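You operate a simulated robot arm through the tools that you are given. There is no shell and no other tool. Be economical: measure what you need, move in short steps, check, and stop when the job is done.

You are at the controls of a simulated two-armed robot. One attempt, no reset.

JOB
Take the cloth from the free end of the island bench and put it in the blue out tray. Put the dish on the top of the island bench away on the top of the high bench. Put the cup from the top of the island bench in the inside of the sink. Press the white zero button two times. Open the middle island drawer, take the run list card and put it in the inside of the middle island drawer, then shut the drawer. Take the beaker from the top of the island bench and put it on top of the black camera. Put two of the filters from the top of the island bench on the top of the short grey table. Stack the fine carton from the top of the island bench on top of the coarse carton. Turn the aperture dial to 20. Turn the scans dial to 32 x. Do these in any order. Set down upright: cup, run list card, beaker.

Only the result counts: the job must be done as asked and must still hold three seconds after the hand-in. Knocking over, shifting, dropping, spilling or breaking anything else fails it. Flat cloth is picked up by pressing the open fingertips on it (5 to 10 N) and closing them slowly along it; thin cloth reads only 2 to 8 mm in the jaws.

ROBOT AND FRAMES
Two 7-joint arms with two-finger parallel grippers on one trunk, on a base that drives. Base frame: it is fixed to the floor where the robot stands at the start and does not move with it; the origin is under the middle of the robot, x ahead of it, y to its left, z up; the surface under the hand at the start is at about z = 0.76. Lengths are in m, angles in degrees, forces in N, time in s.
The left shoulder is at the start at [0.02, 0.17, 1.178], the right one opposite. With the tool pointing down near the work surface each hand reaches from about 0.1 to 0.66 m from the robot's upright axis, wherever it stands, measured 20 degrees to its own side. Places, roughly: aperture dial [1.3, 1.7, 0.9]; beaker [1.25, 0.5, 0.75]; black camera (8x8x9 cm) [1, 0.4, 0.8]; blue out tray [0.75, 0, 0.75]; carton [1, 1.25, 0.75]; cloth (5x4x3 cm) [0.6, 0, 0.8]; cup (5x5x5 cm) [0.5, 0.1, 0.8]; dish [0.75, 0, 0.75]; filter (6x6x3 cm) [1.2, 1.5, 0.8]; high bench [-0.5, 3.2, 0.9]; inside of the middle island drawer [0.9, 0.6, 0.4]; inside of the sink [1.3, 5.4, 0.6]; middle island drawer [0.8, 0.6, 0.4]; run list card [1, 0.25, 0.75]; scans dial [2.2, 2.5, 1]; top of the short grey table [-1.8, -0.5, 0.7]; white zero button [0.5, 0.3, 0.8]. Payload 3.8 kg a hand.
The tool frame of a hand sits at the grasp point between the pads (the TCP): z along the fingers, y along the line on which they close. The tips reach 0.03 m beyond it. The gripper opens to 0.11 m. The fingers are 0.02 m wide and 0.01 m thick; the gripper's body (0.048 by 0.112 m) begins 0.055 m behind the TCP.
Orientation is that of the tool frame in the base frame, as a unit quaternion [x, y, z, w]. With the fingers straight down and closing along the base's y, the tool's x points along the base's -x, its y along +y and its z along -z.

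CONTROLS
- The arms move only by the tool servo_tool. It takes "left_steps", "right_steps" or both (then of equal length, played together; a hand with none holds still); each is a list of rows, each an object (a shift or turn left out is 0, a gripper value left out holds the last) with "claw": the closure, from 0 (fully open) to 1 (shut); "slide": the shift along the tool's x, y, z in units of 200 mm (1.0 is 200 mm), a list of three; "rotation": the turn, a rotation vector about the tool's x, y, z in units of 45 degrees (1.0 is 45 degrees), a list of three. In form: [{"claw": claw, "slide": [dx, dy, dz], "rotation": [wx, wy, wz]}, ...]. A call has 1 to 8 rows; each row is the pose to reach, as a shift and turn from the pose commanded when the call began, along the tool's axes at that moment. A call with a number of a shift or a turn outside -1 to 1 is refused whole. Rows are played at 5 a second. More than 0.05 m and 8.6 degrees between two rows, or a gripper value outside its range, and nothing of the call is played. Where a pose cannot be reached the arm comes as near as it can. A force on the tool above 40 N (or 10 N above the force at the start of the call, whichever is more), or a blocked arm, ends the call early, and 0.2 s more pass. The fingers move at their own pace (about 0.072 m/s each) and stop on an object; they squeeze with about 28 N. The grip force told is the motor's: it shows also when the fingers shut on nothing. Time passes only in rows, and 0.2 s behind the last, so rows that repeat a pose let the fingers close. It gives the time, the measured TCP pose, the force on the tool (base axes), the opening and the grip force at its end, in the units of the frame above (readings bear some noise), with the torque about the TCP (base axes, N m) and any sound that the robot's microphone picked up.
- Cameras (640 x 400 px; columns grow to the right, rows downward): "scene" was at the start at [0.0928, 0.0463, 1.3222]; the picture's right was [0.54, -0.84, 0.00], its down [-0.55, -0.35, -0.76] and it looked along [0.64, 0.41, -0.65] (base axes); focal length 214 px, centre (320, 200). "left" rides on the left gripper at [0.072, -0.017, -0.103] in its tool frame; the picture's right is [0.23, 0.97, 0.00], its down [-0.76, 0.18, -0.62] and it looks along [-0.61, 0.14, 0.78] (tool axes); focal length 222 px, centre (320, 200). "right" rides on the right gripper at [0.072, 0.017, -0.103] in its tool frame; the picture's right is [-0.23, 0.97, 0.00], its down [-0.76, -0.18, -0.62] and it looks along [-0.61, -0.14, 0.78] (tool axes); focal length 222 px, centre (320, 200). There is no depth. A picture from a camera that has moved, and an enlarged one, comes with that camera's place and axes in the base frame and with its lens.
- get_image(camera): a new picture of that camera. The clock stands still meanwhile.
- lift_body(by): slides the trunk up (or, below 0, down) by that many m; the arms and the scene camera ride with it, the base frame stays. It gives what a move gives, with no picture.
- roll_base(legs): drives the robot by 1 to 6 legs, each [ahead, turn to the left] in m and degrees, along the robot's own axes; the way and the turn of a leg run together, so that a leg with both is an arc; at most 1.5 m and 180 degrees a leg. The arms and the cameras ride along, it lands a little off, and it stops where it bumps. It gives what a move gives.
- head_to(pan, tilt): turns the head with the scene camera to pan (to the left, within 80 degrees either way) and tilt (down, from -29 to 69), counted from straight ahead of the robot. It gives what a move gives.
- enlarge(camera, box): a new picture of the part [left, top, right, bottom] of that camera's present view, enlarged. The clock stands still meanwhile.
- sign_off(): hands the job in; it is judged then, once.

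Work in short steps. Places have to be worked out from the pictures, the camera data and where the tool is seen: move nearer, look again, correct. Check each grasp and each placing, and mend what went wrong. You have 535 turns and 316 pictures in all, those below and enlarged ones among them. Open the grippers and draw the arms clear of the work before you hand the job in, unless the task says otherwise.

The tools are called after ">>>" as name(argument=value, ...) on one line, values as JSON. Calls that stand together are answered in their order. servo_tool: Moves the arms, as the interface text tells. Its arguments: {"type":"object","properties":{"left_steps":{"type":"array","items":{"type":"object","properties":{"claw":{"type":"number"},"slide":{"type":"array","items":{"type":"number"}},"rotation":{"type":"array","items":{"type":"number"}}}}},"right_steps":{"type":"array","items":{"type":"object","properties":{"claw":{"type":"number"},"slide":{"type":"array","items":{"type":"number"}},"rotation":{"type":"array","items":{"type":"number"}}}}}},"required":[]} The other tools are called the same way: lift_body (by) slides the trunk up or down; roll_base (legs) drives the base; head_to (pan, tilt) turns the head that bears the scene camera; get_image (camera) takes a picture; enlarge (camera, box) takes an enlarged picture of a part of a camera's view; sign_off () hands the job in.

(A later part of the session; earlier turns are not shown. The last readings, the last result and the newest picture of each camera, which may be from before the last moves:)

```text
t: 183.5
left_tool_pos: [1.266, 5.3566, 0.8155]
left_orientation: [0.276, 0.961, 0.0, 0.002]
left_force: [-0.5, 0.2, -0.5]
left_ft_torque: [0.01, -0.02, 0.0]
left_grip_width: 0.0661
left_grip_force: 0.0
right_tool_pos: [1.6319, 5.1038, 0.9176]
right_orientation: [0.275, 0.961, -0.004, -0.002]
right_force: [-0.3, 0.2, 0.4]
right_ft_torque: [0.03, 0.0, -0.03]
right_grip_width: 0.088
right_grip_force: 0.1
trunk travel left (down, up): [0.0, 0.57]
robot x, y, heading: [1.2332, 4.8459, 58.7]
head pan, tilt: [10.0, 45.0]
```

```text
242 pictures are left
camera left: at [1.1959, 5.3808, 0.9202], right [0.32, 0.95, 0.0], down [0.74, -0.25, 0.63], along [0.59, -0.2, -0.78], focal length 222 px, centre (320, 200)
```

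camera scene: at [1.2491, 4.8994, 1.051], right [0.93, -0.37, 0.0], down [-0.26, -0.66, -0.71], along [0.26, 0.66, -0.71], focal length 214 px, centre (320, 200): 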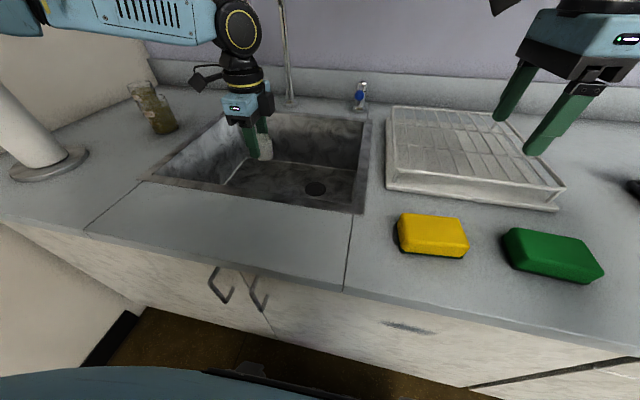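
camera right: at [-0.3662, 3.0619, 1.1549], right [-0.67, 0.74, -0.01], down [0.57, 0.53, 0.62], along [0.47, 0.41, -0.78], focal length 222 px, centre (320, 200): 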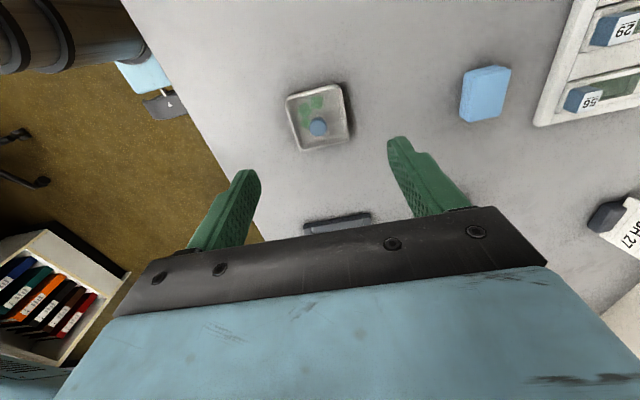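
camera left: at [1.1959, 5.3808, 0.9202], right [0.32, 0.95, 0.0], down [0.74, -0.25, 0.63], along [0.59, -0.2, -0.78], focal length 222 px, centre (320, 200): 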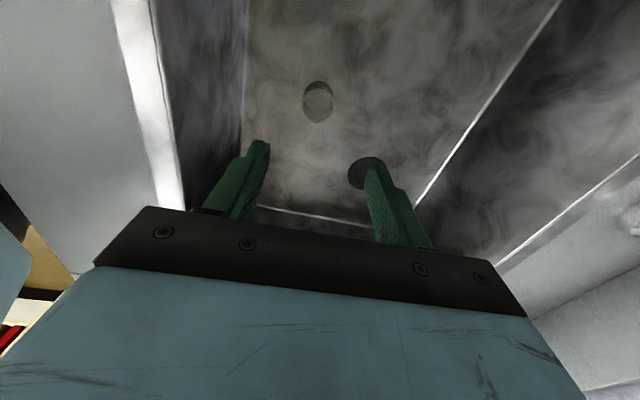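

The cup stands upright in the sink. I raise the trunk, back off and turn round to look at the island's far part, where the scans dial should be.

>>> lift_body(by=0.25)

>>> roll_base(legs=[[-0.5, 0], [0, -130]])

>>> head_to(pan=0, tilt=15)

>>> get_image(camera="scene")

```text
t: 186.1
left_tool_pos: [1.2663, 5.3561, 1.0663]
left_orientation: [0.276, 0.961, -0.001, 0.001]
left_force: [-0.7, -0.8, 0.2]
left_ft_torque: [0.01, 0.02, 0.01]
left_grip_width: 0.066
left_grip_force: 0.0
right_tool_pos: [1.6298, 5.1032, 1.1678]
right_orientation: [0.275, 0.961, -0.005, -0.002]
right_force: [-0.3, 1.0, -0.5]
right_ft_torque: [0.03, -0.01, 0.04]
right_grip_width: 0.0879
right_grip_force: 0.0
trunk travel left (down, up): [-0.25, 0.32]
robot x, y, heading: [1.2316, 4.8484, 58.6]
head pan, tilt: [10.0, 45.0]
```

```text
t: 194.3
left_tool_pos: [1.351, 4.0833, 1.0653]
left_orientation: [0.985, 0.173, -0.001, 0.001]
left_force: [0.4, 0.0, -0.2]
left_ft_torque: [0.0, -0.01, -0.01]
left_grip_width: 0.0656
left_grip_force: 0.0
right_tool_pos: [0.9264, 3.9524, 1.168]
right_orientation: [0.985, 0.174, 0.0, -0.005]
right_force: [0.1, 0.3, 0.0]
right_ft_torque: [0.02, 0.02, -0.03]
right_grip_width: 0.088
right_grip_force: 0.1
trunk travel left (down, up): [-0.25, 0.32]
robot x, y, heading: [0.9704, 4.424, -69.4]
head pan, tilt: [10.0, 45.0]
```

```text
t: 195.2
left_tool_pos: [1.3507, 4.083, 1.0655]
left_orientation: [0.985, 0.172, -0.002, 0.001]
left_force: [-0.4, 0.0, -0.4]
left_ft_torque: [0.01, -0.01, 0.0]
left_grip_width: 0.0663
left_grip_force: 0.1
right_tool_pos: [0.9266, 3.952, 1.1673]
right_orientation: [0.985, 0.174, 0.0, -0.004]
right_force: [-0.2, 0.0, 0.3]
right_ft_torque: [0.01, 0.01, 0.05]
right_grip_width: 0.0881
right_grip_force: 0.0
trunk travel left (down, up): [-0.25, 0.32]
robot x, y, heading: [0.9716, 4.4169, -70.1]
head pan, tilt: [0.0, 15.0]
```

```text
241 pictures are left
camera scene: at [1.0125, 4.3151, 1.3377], right [-0.94, -0.35, 0.0], down [-0.09, 0.24, -0.97], along [0.34, -0.91, -0.26], focal length 214 px, centre (320, 200)
```

scene: 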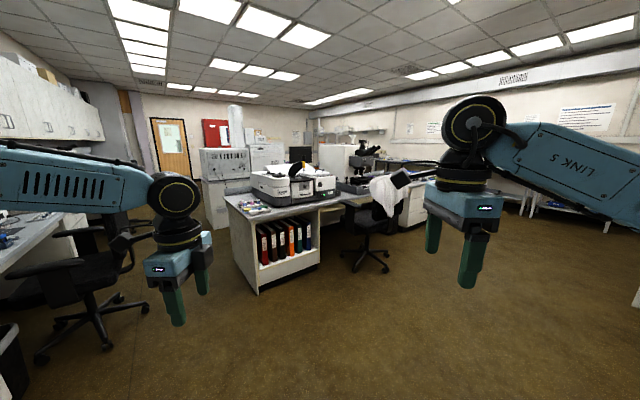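

The white instrument by the binders carries the scans dial. I zoom in.

>>> enlarge(camera="scene", box=[210, 130, 450, 280])

```text
2.67 times, centred on (330, 205) of scene
camera zoom: at [1.0125, 4.3151, 1.3377], right [-0.94, -0.35, 0.0], down [-0.09, 0.24, -0.97], along [0.34, -0.91, -0.26], focal length 572 px, centre (293, 187)
```

zoom: 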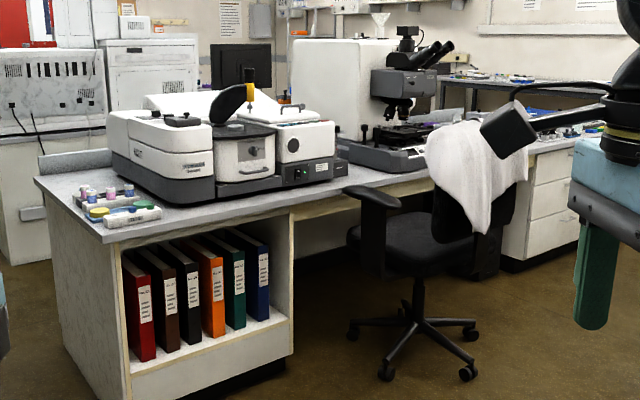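

I drive to the instrument's front side (left side of the island), stopping short, and look closer.

>>> roll_base(legs=[[0, -4], [1.3, 0], [0, 40]])

>>> head_to(pan=0, tilt=25)

>>> get_image(camera="scene")

```text
t: 204.1
left_tool_pos: [1.85, 3.1283, 1.0669]
left_orientation: [0.881, 0.473, -0.001, 0.001]
left_force: [-0.8, 0.0, 0.3]
left_ft_torque: [-0.01, -0.02, -0.04]
left_grip_width: 0.066
left_grip_force: 0.0
right_tool_pos: [1.5864, 2.7706, 1.1681]
right_orientation: [0.88, 0.474, -0.001, -0.004]
right_force: [0.1, -0.9, 0.8]
right_ft_torque: [-0.01, -0.02, -0.01]
right_grip_width: 0.0879
right_grip_force: 0.0
trunk travel left (down, up): [-0.25, 0.32]
robot x, y, heading: [1.3414, 3.1758, -33.3]
head pan, tilt: [0.0, 15.0]
```

```text
t: 204.8
left_tool_pos: [1.8497, 3.1292, 1.0656]
left_orientation: [0.881, 0.473, -0.001, 0.001]
left_force: [0.2, 0.4, -0.7]
left_ft_torque: [-0.03, -0.03, 0.02]
left_grip_width: 0.066
left_grip_force: 0.1
right_tool_pos: [1.585, 2.7697, 1.1685]
right_orientation: [0.88, 0.474, 0.0, -0.004]
right_force: [0.3, 0.2, -0.3]
right_ft_torque: [-0.01, -0.02, -0.01]
right_grip_width: 0.0881
right_grip_force: 0.1
trunk travel left (down, up): [-0.25, 0.32]
robot x, y, heading: [1.3399, 3.173, -33.0]
head pan, tilt: [0.0, 25.0]
```

```text
239 pictures are left
camera scene: at [1.4377, 3.1133, 1.3216], right [-0.55, -0.84, 0.0], down [-0.35, 0.23, -0.91], along [0.76, -0.49, -0.42], focal length 214 px, centre (320, 200)
```

scene: 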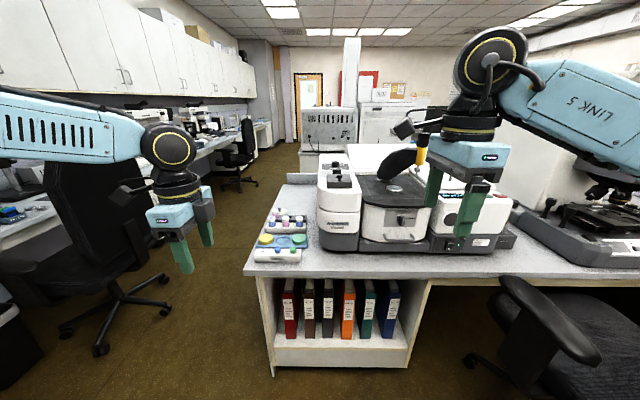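

>>> enlarge(camera="scene", box=[240, 135, 540, 285])

```text
2.13 times, centred on (390, 210) of scene
camera zoom: at [1.4377, 3.1133, 1.3216], right [-0.55, -0.84, 0.0], down [-0.35, 0.23, -0.91], along [0.76, -0.49, -0.42], focal length 458 px, centre (171, 179)
```

zoom: 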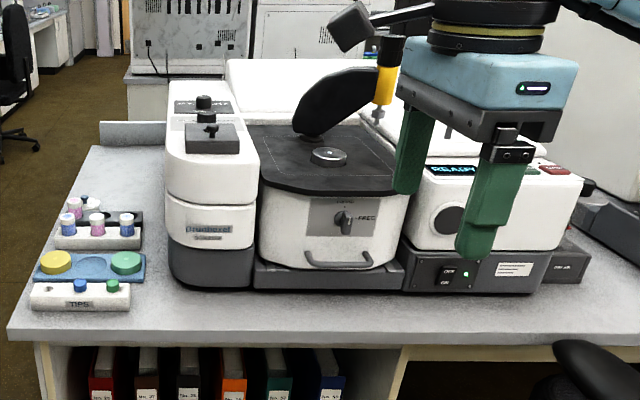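

The dial seems to be the knob on top of the left white module (projected place fits). I pull both hands up and back, then drive closer.

>>> servo_tool(left_steps=[{"slide": [0, -0.12, -0.15]}, {"slide": [0, -0.24, -0.3]}, {"slide": [0, -0.36, -0.45]}, {"slide": [0, -0.48, -0.6]}], right_steps=[{"slide": [0, -0.12, -0.15]}, {"slide": [0, -0.24, -0.3]}, {"slide": [0, -0.36, -0.45]}, {"slide": [0, -0.48, -0.6]}])

>>> roll_base(legs=[[0.38, 0]])

>>> head_to(pan=-5, tilt=35)

>>> get_image(camera="scene")

>>> enlarge(camera="scene", box=[260, 80, 420, 200])

```text
t: 205.8
left_tool_pos: [1.7676, 3.1831, 1.1883]
left_orientation: [0.881, 0.473, -0.001, 0.002]
left_force: [0.2, 0.1, 0.1]
left_ft_torque: [-0.01, 0.01, -0.04]
left_grip_width: 0.0658
left_grip_force: 0.1
right_tool_pos: [1.5049, 2.8232, 1.289]
right_orientation: [0.881, 0.474, -0.001, -0.004]
right_force: [-0.4, -0.5, 0.2]
right_ft_torque: [0.0, -0.02, -0.01]
right_grip_width: 0.0881
right_grip_force: 0.0
trunk travel left (down, up): [-0.25, 0.32]
robot x, y, heading: [1.3402, 3.1746, -33.0]
head pan, tilt: [0.0, 25.0]
```

```text
t: 208.2
left_tool_pos: [2.0851, 2.9797, 1.1865]
left_orientation: [0.88, 0.475, -0.001, 0.001]
left_force: [0.2, -0.3, 0.2]
left_ft_torque: [0.01, 0.02, -0.01]
left_grip_width: 0.066
left_grip_force: 0.0
right_tool_pos: [1.823, 2.6185, 1.2882]
right_orientation: [0.879, 0.476, -0.001, -0.004]
right_force: [0.5, -0.6, -0.2]
right_ft_torque: [0.0, 0.03, -0.01]
right_grip_width: 0.0883
right_grip_force: 0.1
trunk travel left (down, up): [-0.25, 0.32]
robot x, y, heading: [1.6545, 2.9685, -32.8]
head pan, tilt: [0.0, 25.0]
```

```text
t: 208.9
left_tool_pos: [2.0842, 2.9806, 1.1886]
left_orientation: [0.88, 0.475, 0.0, 0.001]
left_force: [0.2, -0.5, 0.2]
left_ft_torque: [0.01, 0.02, 0.0]
left_grip_width: 0.066
left_grip_force: 0.1
right_tool_pos: [1.8235, 2.618, 1.289]
right_orientation: [0.879, 0.477, -0.001, -0.003]
right_force: [0.3, 0.4, 0.3]
right_ft_torque: [0.0, 0.01, 0.0]
right_grip_width: 0.088
right_grip_force: 0.0
trunk travel left (down, up): [-0.25, 0.32]
robot x, y, heading: [1.6547, 2.9695, -32.6]
head pan, tilt: [-5.0, 35.0]
```

```text
237 pictures are left
camera scene: at [1.7451, 2.9058, 1.3058], right [-0.61, -0.79, 0.0], down [-0.45, 0.35, -0.82], along [0.65, -0.5, -0.57], focal length 214 px, centre (320, 200)
```

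scene: 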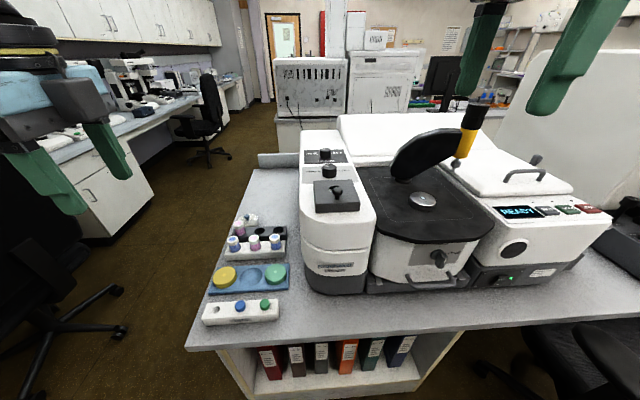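

```text
3.33 times, centred on (340, 140) of scene
camera zoom: at [1.7451, 2.9058, 1.3058], right [-0.61, -0.79, 0.0], down [-0.45, 0.35, -0.82], along [0.65, -0.5, -0.57], focal length 715 px, centre (253, 400)
```

zoom: 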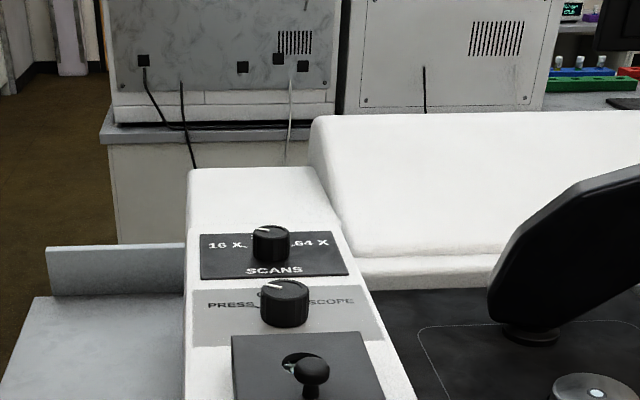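

The SCANS dial (16 / 32 / 64 X) is the rear knob on the module's top. I raise the trunk for a steeper view to triangulate it.

>>> lift_body(by=0.3)

>>> enlarge(camera="scene", box=[260, 150, 420, 270])

```text
t: 211.9
left_tool_pos: [2.083, 2.9792, 1.4886]
left_orientation: [0.88, 0.475, -0.002, 0.001]
left_force: [-0.2, 0.0, -0.3]
left_ft_torque: [0.0, 0.04, 0.02]
left_grip_width: 0.066
left_grip_force: 0.1
right_tool_pos: [1.8242, 2.6196, 1.5884]
right_orientation: [0.879, 0.476, -0.001, -0.003]
right_force: [0.2, 0.2, -0.3]
right_ft_torque: [0.06, 0.02, -0.01]
right_grip_width: 0.0879
right_grip_force: 0.1
trunk travel left (down, up): [-0.55, 0.02]
robot x, y, heading: [1.6599, 2.9708, -32.7]
head pan, tilt: [-5.0, 35.0]
```

```text
3.33 times, centred on (340, 210) of scene
camera zoom: at [1.7452, 2.9057, 1.6057], right [-0.61, -0.79, 0.0], down [-0.45, 0.35, -0.82], along [0.65, -0.5, -0.57], focal length 715 px, centre (253, 167)
```

zoom: 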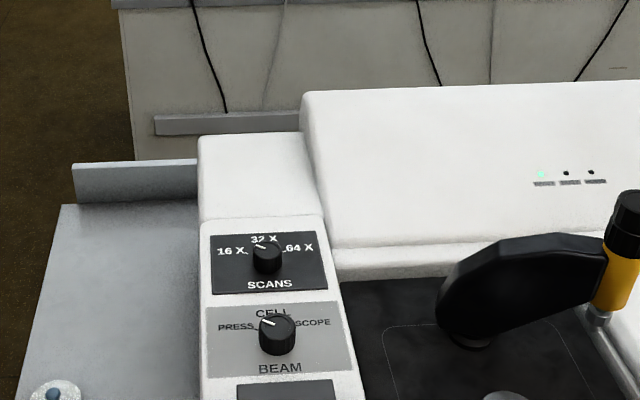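

Triangulated: dial at about (2.233, 2.509), knob height ~1.04. A tighter zoom shows the pointer angle.

>>> enlarge(camera="scene", box=[305, 215, 345, 240])

```text
16.00 times, centred on (325, 228) of scene
camera zoom: at [1.7452, 2.9057, 1.6057], right [-0.61, -0.79, 0.0], down [-0.45, 0.35, -0.82], along [0.65, -0.5, -0.57], focal length 3432 px, centre (240, -240)
```

zoom: 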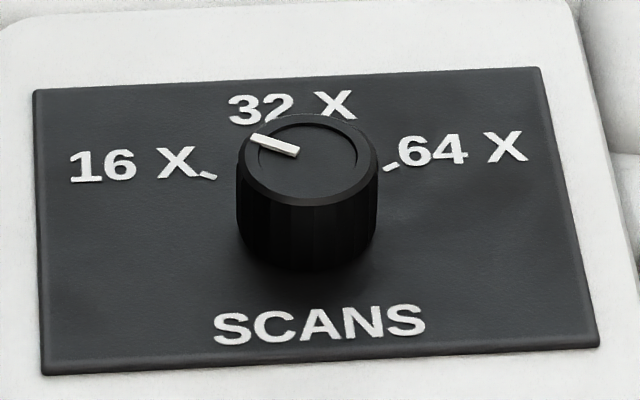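

The pointer is at 16 X and needs ~54° clockwise. From here it's too far; I'll approach from the island's far end so the left hand reaches it.

>>> roll_base(legs=[[-0.4, 0], [0, 71.5], [0.72, 0], [0, -71.5]])

>>> head_to(pan=0, tilt=35)

>>> get_image(camera="scene")

```text
t: 224.3
left_tool_pos: [2.3145, 3.6618, 1.4862]
left_orientation: [0.882, 0.472, -0.001, 0.001]
left_force: [-1.0, -0.7, 0.9]
left_ft_torque: [-0.01, -0.01, 0.02]
left_grip_width: 0.0658
left_grip_force: 0.1
right_tool_pos: [2.0512, 3.3017, 1.5892]
right_orientation: [0.881, 0.473, -0.001, -0.003]
right_force: [0.1, 0.4, -0.2]
right_ft_torque: [0.01, 0.02, 0.0]
right_grip_width: 0.088
right_grip_force: 0.1
trunk travel left (down, up): [-0.55, 0.02]
robot x, y, heading: [1.886, 3.6529, -33.3]
head pan, tilt: [-5.0, 35.0]
```

```text
t: 225.0
left_tool_pos: [2.3157, 3.661, 1.487]
left_orientation: [0.882, 0.472, -0.001, 0.002]
left_force: [-0.2, 0.5, 0.4]
left_ft_torque: [-0.02, -0.01, 0.0]
left_grip_width: 0.0663
left_grip_force: 0.0
right_tool_pos: [2.053, 3.3023, 1.5893]
right_orientation: [0.881, 0.473, -0.002, -0.005]
right_force: [0.1, -1.2, -0.8]
right_ft_torque: [0.01, 0.0, 0.04]
right_grip_width: 0.0881
right_grip_force: 0.2
trunk travel left (down, up): [-0.55, 0.02]
robot x, y, heading: [1.8816, 3.6593, -33.0]
head pan, tilt: [0.0, 35.0]
```

```text
233 pictures are left
camera scene: at [1.9795, 3.5956, 1.6058], right [-0.55, -0.84, 0.0], down [-0.48, 0.31, -0.82], along [0.69, -0.45, -0.57], focal length 214 px, centre (320, 200)
```

scene: 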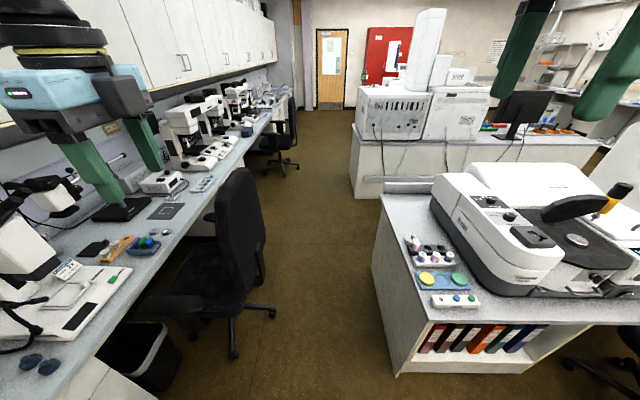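

There's a chair to the left but enough room. I drive in, slightly to the right, then turn to face along the island from its end.

>>> roll_base(legs=[[0, -6], [0.66, 0], [0, -83.5]])

>>> get_image(camera="scene")

```text
t: 232.7
left_tool_pos: [2.401, 2.8184, 1.4885]
left_orientation: [0.957, -0.291, -0.002, 0.001]
left_force: [0.3, -0.3, -0.2]
left_ft_torque: [0.03, 0.01, 0.01]
left_grip_width: 0.066
left_grip_force: 0.1
right_tool_pos: [2.0411, 3.0814, 1.5899]
right_orientation: [0.957, -0.289, 0.002, -0.003]
right_force: [0.3, 0.5, 0.3]
right_ft_torque: [0.02, 0.0, 0.01]
right_grip_width: 0.0882
right_grip_force: 0.1
trunk travel left (down, up): [-0.55, 0.02]
robot x, y, heading: [2.3951, 3.2448, -123.4]
head pan, tilt: [0.0, 35.0]
```

```text
232 pictures are left
camera scene: at [2.3351, 3.154, 1.6058], right [-0.84, 0.55, 0.0], down [0.31, 0.48, -0.82], along [-0.45, -0.69, -0.57], focal length 214 px, centre (320, 200)
```

scene: 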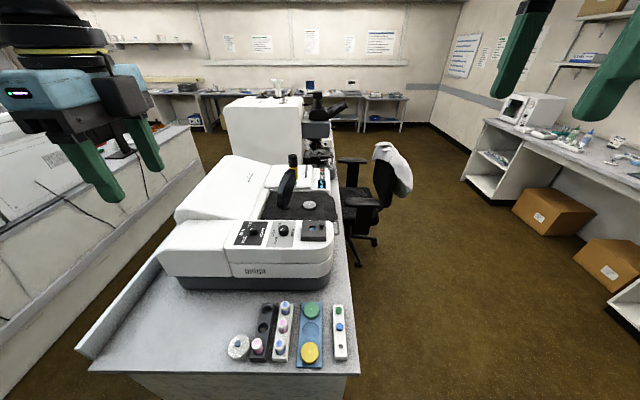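

Good position: dial at fwd 0.70, left 0.27. I turn the left hand's yaw back, lower the trunk and roll 0.17 m closer.

>>> servo_tool(left_steps=[{"rotation": [0, 0, -0.167]}, {"rotation": [0, 0, -0.333]}, {"rotation": [0, 0, -0.5]}, {"rotation": [0, 0, -0.667]}, {"rotation": [0, 0, -0.833]}, {"rotation": [0, 0, -1]}])

>>> servo_tool(left_steps=[{"rotation": [0, 0, -0.167]}, {"rotation": [0, 0, -0.333]}, {"rotation": [0, 0, -0.5]}, {"rotation": [0, 0, -0.7]}])

>>> roll_base(legs=[[0.17, 0]])

>>> lift_body(by=-0.27)

>>> get_image(camera="left")

```text
t: 234.1
left_tool_pos: [2.399, 2.8178, 1.4876]
left_orientation: [0.995, 0.1, -0.003, 0.0]
left_force: [-0.3, 0.2, 1.2]
left_ft_torque: [-0.01, -0.02, -0.02]
left_grip_width: 0.0661
left_grip_force: 0.0
right_tool_pos: [2.0403, 3.0809, 1.5889]
right_orientation: [0.957, -0.289, 0.003, -0.004]
right_force: [0.2, 1.1, -0.2]
right_ft_torque: [-0.02, 0.0, -0.04]
right_grip_width: 0.0879
right_grip_force: 0.1
trunk travel left (down, up): [-0.55, 0.02]
robot x, y, heading: [2.391, 3.2424, -123.3]
head pan, tilt: [0.0, 35.0]
```

```text
refused: row 4 steps farther than a row can; nothing moved
```

```text
t: 235.6
left_tool_pos: [2.3061, 2.6755, 1.4872]
left_orientation: [0.995, 0.098, -0.003, 0.0]
left_force: [-0.2, 0.2, -0.3]
left_ft_torque: [0.0, 0.0, 0.0]
left_grip_width: 0.066
left_grip_force: 0.0
right_tool_pos: [1.9477, 2.9402, 1.5888]
right_orientation: [0.957, -0.289, 0.002, -0.003]
right_force: [0.0, 0.8, -0.8]
right_ft_torque: [-0.01, -0.01, -0.01]
right_grip_width: 0.088
right_grip_force: 0.1
trunk travel left (down, up): [-0.55, 0.02]
robot x, y, heading: [2.3025, 3.104, -123.2]
head pan, tilt: [0.0, 35.0]
```

```text
t: 238.3
left_tool_pos: [2.3062, 2.6752, 1.2181]
left_orientation: [0.995, 0.098, -0.001, 0.0]
left_force: [-1.0, -0.3, -0.4]
left_ft_torque: [-0.01, -0.03, 0.02]
left_grip_width: 0.066
left_grip_force: 0.0
right_tool_pos: [1.9481, 2.9396, 1.3183]
right_orientation: [0.957, -0.289, 0.002, -0.003]
right_force: [-0.6, 0.0, 0.7]
right_ft_torque: [0.02, -0.01, 0.02]
right_grip_width: 0.0881
right_grip_force: 0.0
trunk travel left (down, up): [-0.28, 0.29]
robot x, y, heading: [2.3013, 3.102, -123.3]
head pan, tilt: [0.0, 35.0]
```

```text
231 pictures are left
camera left: at [2.3756, 2.7057, 1.3216], right [0.41, -0.91, 0.0], down [-0.71, -0.32, 0.63], along [-0.57, -0.26, -0.78], focal length 222 px, centre (320, 200)
```

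left: 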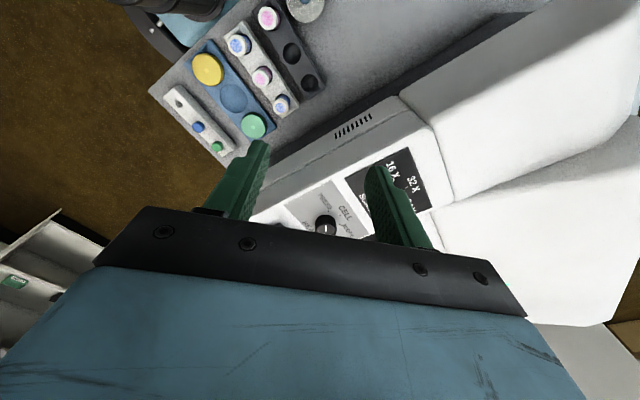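

The dial is hidden by a finger. I move above it (x 2.233, y 2.509), turning the yaw back 30°.

>>> servo_tool(left_steps=[{"claw": 0.4, "slide": [-0.1, 0.15, 0.05], "rotation": [0, 0, -0.133]}, {"slide": [-0.2, 0.3, 0.1], "rotation": [0, 0, -0.267]}, {"slide": [-0.3, 0.45, 0.15], "rotation": [0, 0, -0.4]}, {"slide": [-0.4, 0.6, 0.2], "rotation": [0, 0, -0.533]}, {"slide": [-0.5, 0.72, 0.25], "rotation": [0, 0, -0.667]}, {"slide": [-0.522, 0.741, 0.4], "rotation": [0, 0, -0.667]}])

>>> head_to(pan=20, tilt=40)

>>> enlarge(camera="scene", box=[240, 60, 440, 210])

>>> get_image(camera="left")

```text
t: 239.7
left_tool_pos: [2.2309, 2.5094, 1.1369]
left_orientation: [0.936, 0.352, -0.002, 0.0]
left_force: [-0.3, 0.0, -0.4]
left_ft_torque: [0.0, 0.0, -0.03]
left_grip_width: 0.066
left_grip_force: 0.0
right_tool_pos: [1.9471, 2.9391, 1.318]
right_orientation: [0.958, -0.288, 0.002, -0.003]
right_force: [-0.5, -0.7, -0.2]
right_ft_torque: [-0.02, 0.01, 0.03]
right_grip_width: 0.0882
right_grip_force: 0.1
trunk travel left (down, up): [-0.28, 0.29]
robot x, y, heading: [2.2958, 3.1033, -123.3]
head pan, tilt: [0.0, 35.0]
```

```text
t: 240.6
left_tool_pos: [2.23, 2.5084, 1.1379]
left_orientation: [0.936, 0.351, -0.002, 0.0]
left_force: [0.3, 0.5, 0.3]
left_ft_torque: [-0.01, 0.02, -0.03]
left_grip_width: 0.0662
left_grip_force: 0.1
right_tool_pos: [1.9476, 2.9387, 1.3191]
right_orientation: [0.957, -0.289, 0.002, -0.003]
right_force: [-0.7, -0.3, -0.5]
right_ft_torque: [-0.02, -0.02, 0.0]
right_grip_width: 0.0881
right_grip_force: 0.0
trunk travel left (down, up): [-0.28, 0.29]
robot x, y, heading: [2.2971, 3.1035, -123.7]
head pan, tilt: [20.0, 40.0]
```

```text
2.67 times, centred on (340, 135) of scene
camera zoom: at [2.2703, 3.0023, 1.3282], right [-0.97, 0.23, 0.0], down [0.15, 0.63, -0.77], along [-0.18, -0.75, -0.64], focal length 572 px, centre (267, 373)
```

zoom: 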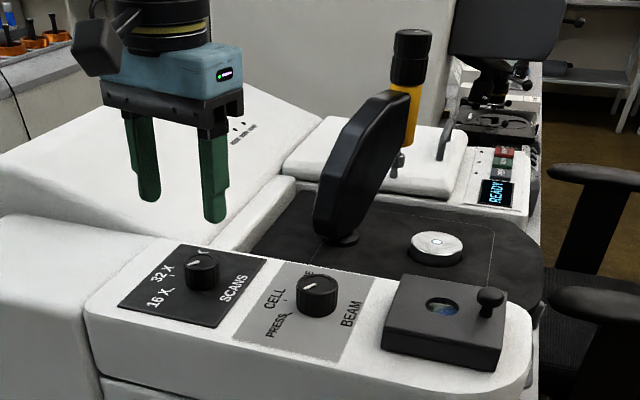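

```text
229 pictures are left
camera left: at [2.2757, 2.5706, 1.2418], right [0.81, -0.58, 0.0], down [-0.45, -0.64, 0.63], along [-0.37, -0.51, -0.78], focal length 222 px, centre (320, 200)
```

left: 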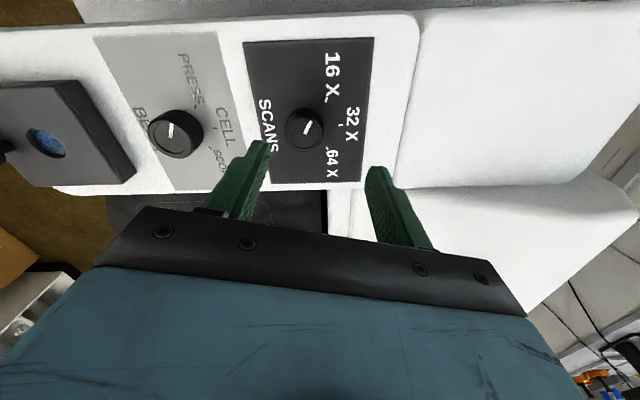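

The knob is about 1.5 cm off towards the near side along the closing axis. I correct and descend a little, then look again.

>>> servo_tool(left_steps=[{"slide": [0.01, -0.075, 0.05]}, {"slide": [0.01, -0.075, 0.15]}])

>>> enlarge(camera="scene", box=[260, 100, 360, 175])

>>> get_image(camera="left")

```text
t: 241.2
left_tool_pos: [2.223, 2.5216, 1.1068]
left_orientation: [0.936, 0.352, -0.003, -0.001]
left_force: [0.2, -0.4, -0.7]
left_ft_torque: [0.0, 0.01, -0.03]
left_grip_width: 0.066
left_grip_force: 0.0
right_tool_pos: [1.9475, 2.9393, 1.3186]
right_orientation: [0.957, -0.29, 0.002, -0.003]
right_force: [-1.0, -0.1, -0.4]
right_ft_torque: [0.01, -0.01, 0.04]
right_grip_width: 0.0878
right_grip_force: 0.1
trunk travel left (down, up): [-0.28, 0.29]
robot x, y, heading: [2.2968, 3.1039, -123.2]
head pan, tilt: [20.0, 40.0]
```

```text
5.33 times, centred on (310, 138) of scene
camera zoom: at [2.2705, 3.0019, 1.3282], right [-0.97, 0.23, 0.0], down [0.15, 0.63, -0.77], along [-0.18, -0.75, -0.64], focal length 1144 px, centre (373, 533)
```

zoom: 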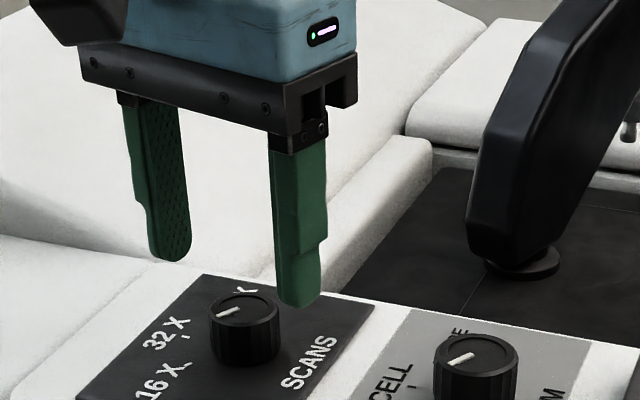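

```text
227 pictures are left
camera left: at [2.2673, 2.5827, 1.2114], right [0.81, -0.58, 0.0], down [-0.45, -0.64, 0.63], along [-0.37, -0.51, -0.78], focal length 222 px, centre (320, 200)
```

left: 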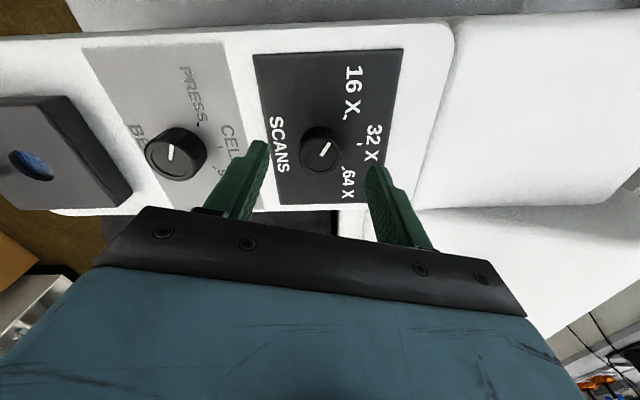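

Views agree: knob centre (2.221, 2.524), top ~1.063; I'm within 3 mm. I lower over it and close.

>>> servo_tool(left_steps=[{"slide": [0, 0.01, 0.08]}, {"slide": [0, 0.01, 0.14]}, {"slide": [0, 0.01, 0.14], "claw": 0.6}, {"slide": [0, 0.01, 0.14], "claw": 0.8}, {"slide": [0, 0.01, 0.14], "claw": 1}, {"slide": [0, 0.01, 0.14], "claw": 1}])

>>> enlarge(camera="scene", box=[260, 100, 360, 175])

```text
t: 242.6
left_tool_pos: [2.2239, 2.5222, 1.079]
left_orientation: [0.937, 0.351, -0.002, -0.001]
left_force: [-3.1, 6.2, -4.9]
left_ft_torque: [-0.17, 0.38, -0.02]
left_grip_width: 0.0335
left_grip_force: 45.5
right_tool_pos: [1.9476, 2.9402, 1.3193]
right_orientation: [0.957, -0.289, 0.003, -0.003]
right_force: [0.4, 0.1, 0.1]
right_ft_torque: [0.03, 0.02, 0.0]
right_grip_width: 0.0879
right_grip_force: 0.1
trunk travel left (down, up): [-0.28, 0.29]
robot x, y, heading: [2.3011, 3.1036, -123.6]
head pan, tilt: [20.0, 40.0]
```

```text
5.33 times, centred on (310, 138) of scene
camera zoom: at [2.2699, 3.0028, 1.3282], right [-0.97, 0.23, 0.0], down [0.15, 0.63, -0.77], along [-0.18, -0.75, -0.64], focal length 1144 px, centre (373, 533)
```

zoom: 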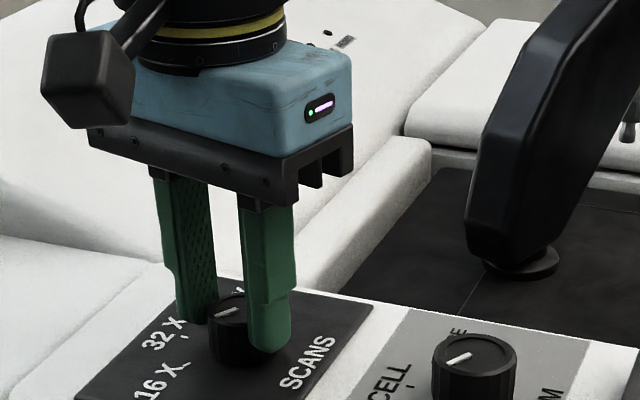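

The knob is gripped (33 mm). I turn it clockwise 45° first.

>>> servo_tool(left_steps=[{"rotation": [0, 0, 0.15]}, {"rotation": [0, 0, 0.3]}, {"rotation": [0, 0, 0.45]}, {"rotation": [0, 0, 0.6]}, {"rotation": [0, 0, 0.75]}, {"rotation": [0, 0, 0.9]}, {"rotation": [0, 0, 1]}, {"rotation": [0, 0, 1]}])

>>> enlarge(camera="scene", box=[260, 100, 360, 175])

>>> get_image(camera="left")

```text
t: 244.4
left_tool_pos: [2.2253, 2.5172, 1.0787]
left_orientation: [0.999, -0.033, -0.002, 0.0]
left_force: [2.0, -15.8, -0.9]
left_ft_torque: [-0.44, -1.06, 0.12]
left_grip_width: 0.0333
left_grip_force: 44.8
right_tool_pos: [1.9473, 2.9378, 1.3188]
right_orientation: [0.957, -0.289, 0.002, -0.004]
right_force: [0.0, 0.2, -0.6]
right_ft_torque: [0.0, -0.01, -0.02]
right_grip_width: 0.088
right_grip_force: 0.1
trunk travel left (down, up): [-0.28, 0.29]
robot x, y, heading: [2.2961, 3.1018, -123.2]
head pan, tilt: [20.0, 40.0]
```

```text
5.33 times, centred on (310, 138) of scene
camera zoom: at [2.2705, 2.9998, 1.3281], right [-0.97, 0.23, 0.0], down [0.15, 0.63, -0.76], along [-0.18, -0.74, -0.64], focal length 1144 px, centre (373, 533)
```

zoom: 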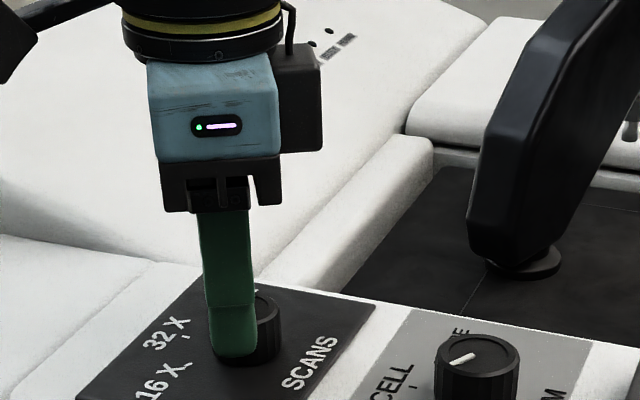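

```text
224 pictures are left
camera left: at [2.3002, 2.5298, 1.1832], right [0.16, -0.99, 0.0], down [-0.77, -0.13, 0.63], along [-0.62, -0.1, -0.78], focal length 222 px, centre (320, 200)
```

left: 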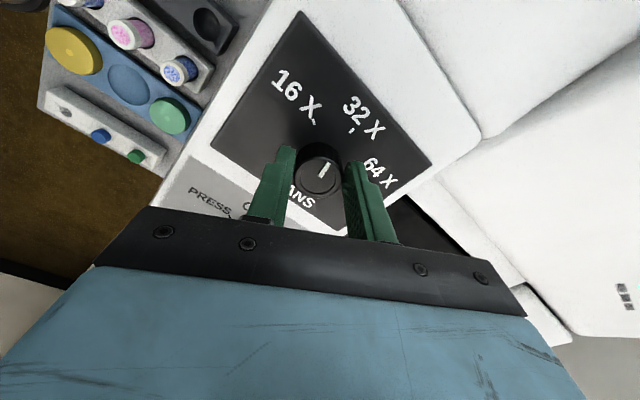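

I zoom on the knob to read the pointer now.

>>> enlarge(camera="left", box=[270, 90, 410, 210])

```text
3.33 times, centred on (340, 150) of left
camera zoom: at [2.3002, 2.5298, 1.1832], right [0.16, -0.99, 0.0], down [-0.77, -0.13, 0.63], along [-0.62, -0.1, -0.78], focal length 740 px, centre (253, 367)
```

zoom: 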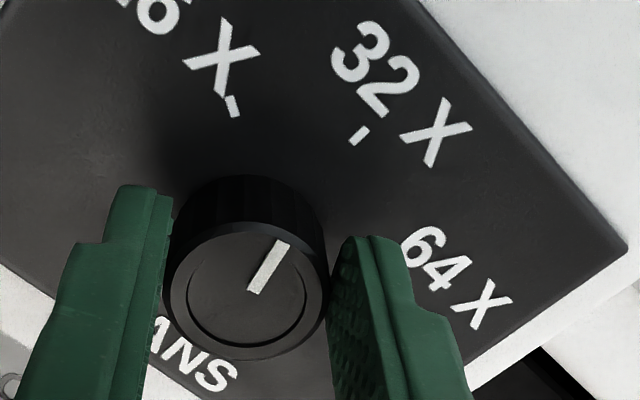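

Pointer needs ~14° more clockwise. I turn on, easing the sideways strain.

>>> servo_tool(left_steps=[{"slide": [0, 0.015, 0], "rotation": [0, 0, 0.1]}, {"slide": [0, 0.015, 0], "rotation": [0, 0, 0.2]}, {"slide": [0, 0.015, 0], "rotation": [0, 0, 0.32]}, {"slide": [0, 0.015, 0], "rotation": [0, 0, 0.32]}])

>>> enlarge(camera="left", box=[270, 90, 410, 210])

```text
t: 245.4
left_tool_pos: [2.2243, 2.5158, 1.0798]
left_orientation: [0.987, -0.159, -0.003, 0.001]
left_force: [3.7, -13.3, 3.9]
left_ft_torque: [-0.32, -0.57, 0.05]
left_grip_width: 0.0333
left_grip_force: 45.1
right_tool_pos: [1.9481, 2.937, 1.3186]
right_orientation: [0.958, -0.288, 0.002, -0.003]
right_force: [-0.3, 0.0, 0.4]
right_ft_torque: [-0.03, 0.02, -0.02]
right_grip_width: 0.088
right_grip_force: 0.1
trunk travel left (down, up): [-0.28, 0.29]
robot x, y, heading: [2.3011, 3.1025, -123.4]
head pan, tilt: [20.0, 40.0]
```

```text
3.33 times, centred on (340, 150) of left
camera zoom: at [2.3006, 2.5094, 1.1831], right [-0.09, -1.0, 0.0], down [-0.78, 0.07, 0.63], along [-0.63, 0.06, -0.78], focal length 740 px, centre (253, 367)
```

zoom: 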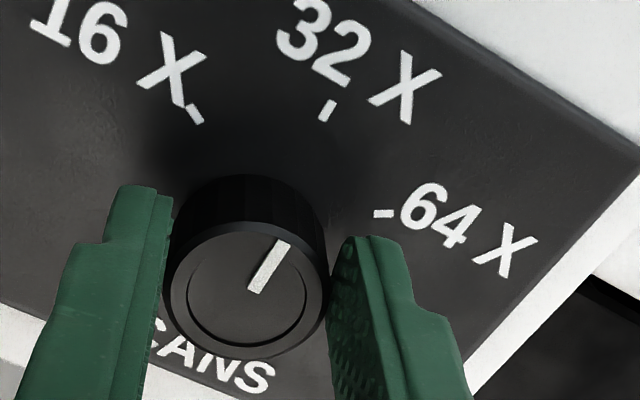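

The pointer is now parallel to the 32 X tick. I release, lift and verify.

>>> servo_tool(left_steps=[{"claw": 0.7}, {"claw": 0.4}, {"claw": 0.4}, {"slide": [0, 0, -0.2]}, {"slide": [0, 0, -0.4]}, {"slide": [0, 0, -0.6]}])

>>> enlarge(camera="left", box=[240, 60, 400, 190])

```text
t: 246.8
left_tool_pos: [2.2248, 2.5151, 1.1988]
left_orientation: [0.987, -0.158, -0.002, 0.0]
left_force: [-0.9, 0.2, 0.3]
left_ft_torque: [0.03, 0.0, -0.01]
left_grip_width: 0.066
left_grip_force: 0.1
right_tool_pos: [1.9463, 2.9386, 1.3195]
right_orientation: [0.957, -0.289, 0.002, -0.003]
right_force: [0.0, -0.2, -0.1]
right_ft_torque: [-0.02, 0.04, 0.0]
right_grip_width: 0.0881
right_grip_force: 0.0
trunk travel left (down, up): [-0.28, 0.29]
robot x, y, heading: [2.2989, 3.1017, -123.4]
head pan, tilt: [20.0, 40.0]
```

```text
3.08 times, centred on (320, 125) of left
camera zoom: at [2.3003, 2.509, 1.3036], right [-0.09, -1.0, 0.0], down [-0.78, 0.07, 0.63], along [-0.62, 0.06, -0.78], focal length 684 px, centre (320, 431)
```

zoom: 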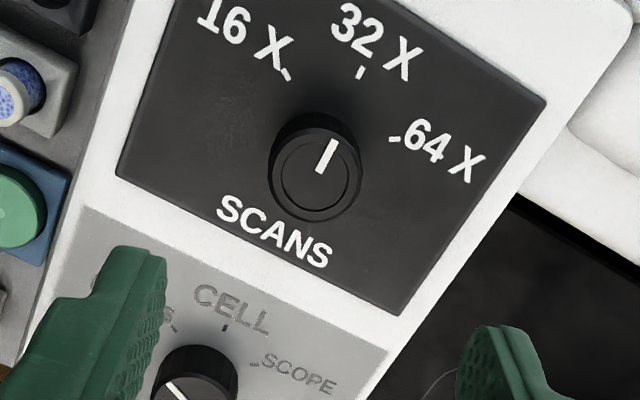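

Scans reads 32 X. I retract the left hand, back out the way I came, and drive along the left aisle to the middle part of the island.

>>> servo_tool(left_steps=[{"slide": [0, -0.15, -0.1]}, {"slide": [0, -0.3, -0.2]}, {"slide": [0, -0.45, -0.3]}, {"slide": [0, -0.6, -0.3]}])

>>> roll_base(legs=[[-0.19, 0], [0, -90], [1.2, 0], [0, 90], [1.1, 0]])

>>> head_to(pan=45, tilt=25)

>>> get_image(camera="scene")

```text
t: 247.8
left_tool_pos: [2.2636, 2.6307, 1.2603]
left_orientation: [0.987, -0.159, -0.002, 0.0]
left_force: [0.0, 0.1, 0.1]
left_ft_torque: [0.0, 0.0, -0.02]
left_grip_width: 0.0659
left_grip_force: 0.0
right_tool_pos: [1.9495, 2.9406, 1.3195]
right_orientation: [0.958, -0.288, 0.002, -0.003]
right_force: [0.0, 1.1, -0.9]
right_ft_torque: [-0.04, 0.03, 0.01]
right_grip_width: 0.0879
right_grip_force: 0.0
trunk travel left (down, up): [-0.28, 0.29]
robot x, y, heading: [2.2998, 3.1014, -123.2]
head pan, tilt: [20.0, 40.0]
```

```text
t: 267.9
left_tool_pos: [0.7359, 2.5372, 1.2589]
left_orientation: [0.986, -0.166, -0.002, 0.0]
left_force: [0.4, -1.2, -0.5]
left_ft_torque: [0.01, 0.01, 0.0]
left_grip_width: 0.066
left_grip_force: 0.2
right_tool_pos: [0.4262, 2.852, 1.3188]
right_orientation: [0.955, -0.298, 0.002, -0.002]
right_force: [0.2, -0.3, 0.4]
right_ft_torque: [0.01, -0.01, 0.03]
right_grip_width: 0.088
right_grip_force: 0.0
trunk travel left (down, up): [-0.28, 0.29]
robot x, y, heading: [0.7844, 3.0076, -124.3]
head pan, tilt: [20.0, 40.0]
```

```text
t: 268.8
left_tool_pos: [0.7356, 2.5373, 1.2579]
left_orientation: [0.986, -0.167, -0.002, 0.001]
left_force: [0.9, -0.2, 0.0]
left_ft_torque: [0.0, 0.02, -0.01]
left_grip_width: 0.0658
left_grip_force: 0.2
right_tool_pos: [0.4259, 2.8518, 1.3184]
right_orientation: [0.955, -0.297, 0.001, -0.004]
right_force: [0.0, -0.4, -0.5]
right_ft_torque: [0.03, 0.02, -0.04]
right_grip_width: 0.088
right_grip_force: 0.0
trunk travel left (down, up): [-0.28, 0.29]
robot x, y, heading: [0.7816, 3.0073, -124.4]
head pan, tilt: [45.0, 25.0]
```

```text
220 pictures are left
camera scene: at [0.7887, 2.9016, 1.3515], right [-0.98, -0.18, 0.0], down [-0.08, 0.42, -0.91], along [0.17, -0.89, -0.42], focal length 214 px, centre (320, 200)
```

scene: 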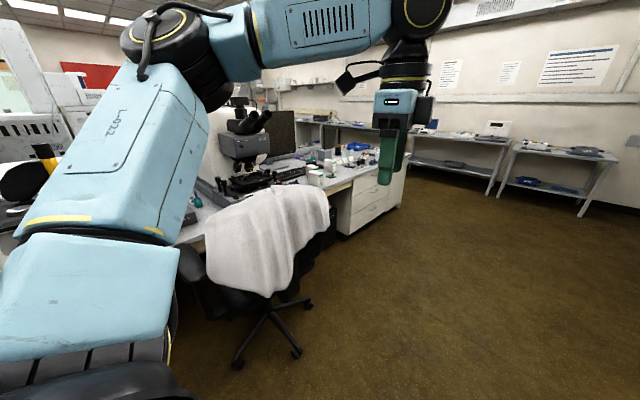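

I continue 1.2 m along and turn to face the island.

>>> roll_base(legs=[[1.25, 0], [0, 91.5]])

>>> head_to(pan=0, tilt=25)

>>> get_image(camera="scene")

>>> enlarge(camera="scene", box=[200, 130, 440, 280])

```text
t: 279.0
left_tool_pos: [0.5374, 1.9203, 1.2588]
left_orientation: [0.812, 0.583, -0.001, 0.002]
left_force: [-0.4, 0.3, 0.1]
left_ft_torque: [0.01, 0.0, 0.01]
left_grip_width: 0.066
left_grip_force: 0.0
right_tool_pos: [0.2246, 1.6079, 1.3186]
right_orientation: [0.884, 0.467, -0.001, -0.003]
right_force: [-0.6, 0.4, 0.0]
right_ft_torque: [-0.02, -0.01, 0.02]
right_grip_width: 0.0881
right_grip_force: 0.1
trunk travel left (down, up): [-0.28, 0.29]
robot x, y, heading: [0.0684, 1.961, -33.9]
head pan, tilt: [45.0, 25.0]
```

```text
t: 280.1
left_tool_pos: [0.5359, 1.9194, 1.2585]
left_orientation: [0.813, 0.582, -0.001, 0.002]
left_force: [-0.3, -0.5, 0.1]
left_ft_torque: [-0.01, 0.0, -0.01]
left_grip_width: 0.0657
left_grip_force: 0.0
right_tool_pos: [0.2248, 1.6081, 1.3195]
right_orientation: [0.884, 0.468, -0.001, -0.003]
right_force: [0.4, -1.0, 1.3]
right_ft_torque: [0.01, -0.01, 0.05]
right_grip_width: 0.0879
right_grip_force: 0.1
trunk travel left (down, up): [-0.28, 0.29]
robot x, y, heading: [0.0631, 1.9616, -33.7]
head pan, tilt: [0.0, 25.0]
```

```text
219 pictures are left
camera scene: at [0.1597, 1.9003, 1.3515], right [-0.56, -0.83, 0.0], down [-0.35, 0.24, -0.91], along [0.75, -0.5, -0.42], focal length 214 px, centre (320, 200)
```

scene: 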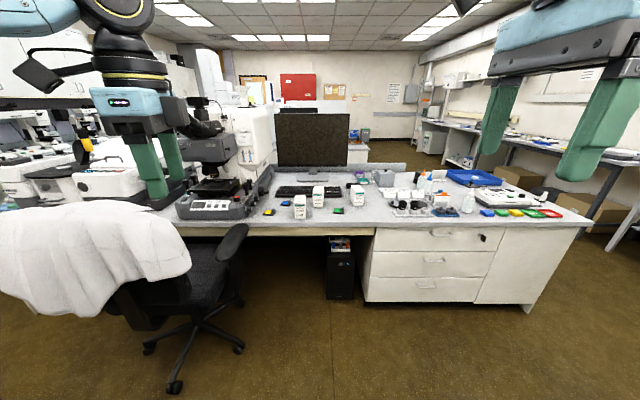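

```text
2.67 times, centred on (320, 205) of scene
camera zoom: at [0.1597, 1.9003, 1.3515], right [-0.56, -0.83, 0.0], down [-0.35, 0.24, -0.91], along [0.75, -0.5, -0.42], focal length 572 px, centre (320, 187)
```

zoom: 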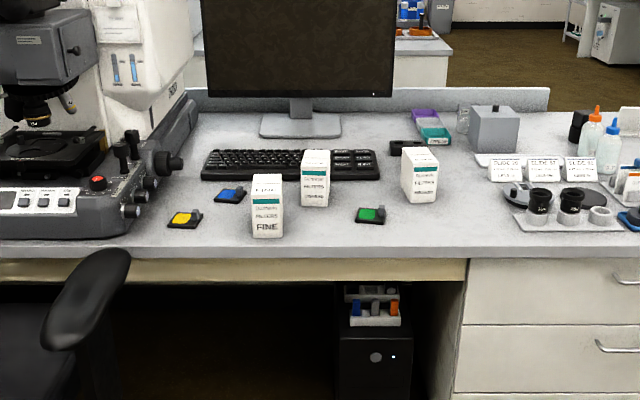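

Now I see the FINE carton and two others, three filter slides (yellow, blue, green), the drawers and the microscope. I drive up to the island edge.

>>> roll_base(legs=[[0.72, 1]])

>>> head_to(pan=15, tilt=40)

>>> get_image(camera="scene")

```text
t: 284.1
left_tool_pos: [1.1455, 1.5273, 1.2587]
left_orientation: [0.808, 0.589, -0.001, 0.002]
left_force: [-0.9, -0.2, -0.5]
left_ft_torque: [0.03, 0.0, 0.01]
left_grip_width: 0.0661
left_grip_force: 0.1
right_tool_pos: [0.8394, 1.2102, 1.3187]
right_orientation: [0.88, 0.476, -0.001, -0.004]
right_force: [-0.4, -0.1, 0.3]
right_ft_torque: [-0.02, 0.03, -0.03]
right_grip_width: 0.088
right_grip_force: 0.1
trunk travel left (down, up): [-0.28, 0.29]
robot x, y, heading: [0.6759, 1.5627, -33.0]
head pan, tilt: [0.0, 25.0]
```

```text
t: 284.9
left_tool_pos: [1.1446, 1.5273, 1.2597]
left_orientation: [0.808, 0.589, -0.001, 0.002]
left_force: [0.7, -0.4, 0.4]
left_ft_torque: [0.04, 0.0, 0.01]
left_grip_width: 0.0661
left_grip_force: 0.0
right_tool_pos: [0.839, 1.2104, 1.319]
right_orientation: [0.88, 0.476, -0.001, -0.003]
right_force: [-0.1, -0.4, 0.1]
right_ft_torque: [0.0, 0.02, 0.0]
right_grip_width: 0.0879
right_grip_force: 0.0
trunk travel left (down, up): [-0.28, 0.29]
robot x, y, heading: [0.6736, 1.5618, -33.1]
head pan, tilt: [15.0, 40.0]
```

```text
217 pictures are left
camera scene: at [0.7726, 1.5253, 1.3283], right [-0.31, -0.95, 0.0], down [-0.61, 0.2, -0.77], along [0.73, -0.24, -0.64], focal length 214 px, centre (320, 200)
```

scene: 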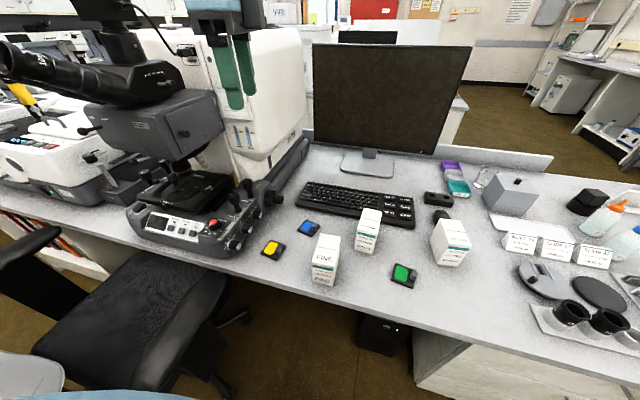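

>>> enlarge(camera="scene", box=[120, 140, 300, 265])

>>> enlarge(camera="scene", box=[250, 190, 490, 310])

```text
3.20 times, centred on (210, 202) of scene
camera zoom: at [0.7726, 1.5253, 1.3283], right [-0.31, -0.95, 0.0], down [-0.61, 0.2, -0.77], along [0.73, -0.24, -0.64], focal length 686 px, centre (672, 192)
```

zoom: 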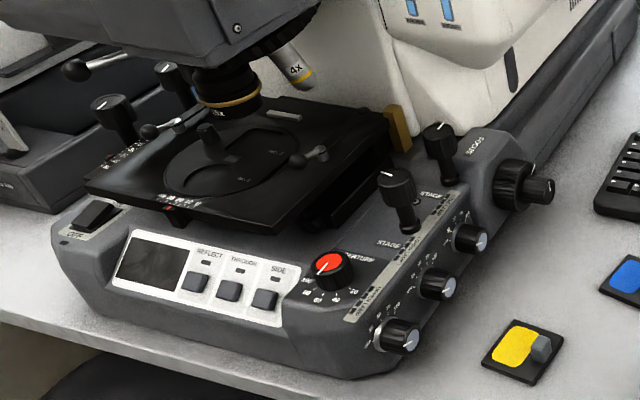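

```text
2.67 times, centred on (370, 250) of scene
camera zoom: at [0.7726, 1.5253, 1.3283], right [-0.31, -0.95, 0.0], down [-0.61, 0.2, -0.77], along [0.73, -0.24, -0.64], focal length 572 px, centre (187, 67)
```

zoom: 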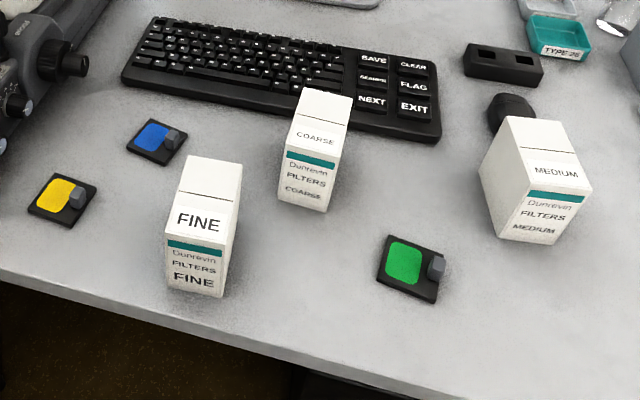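

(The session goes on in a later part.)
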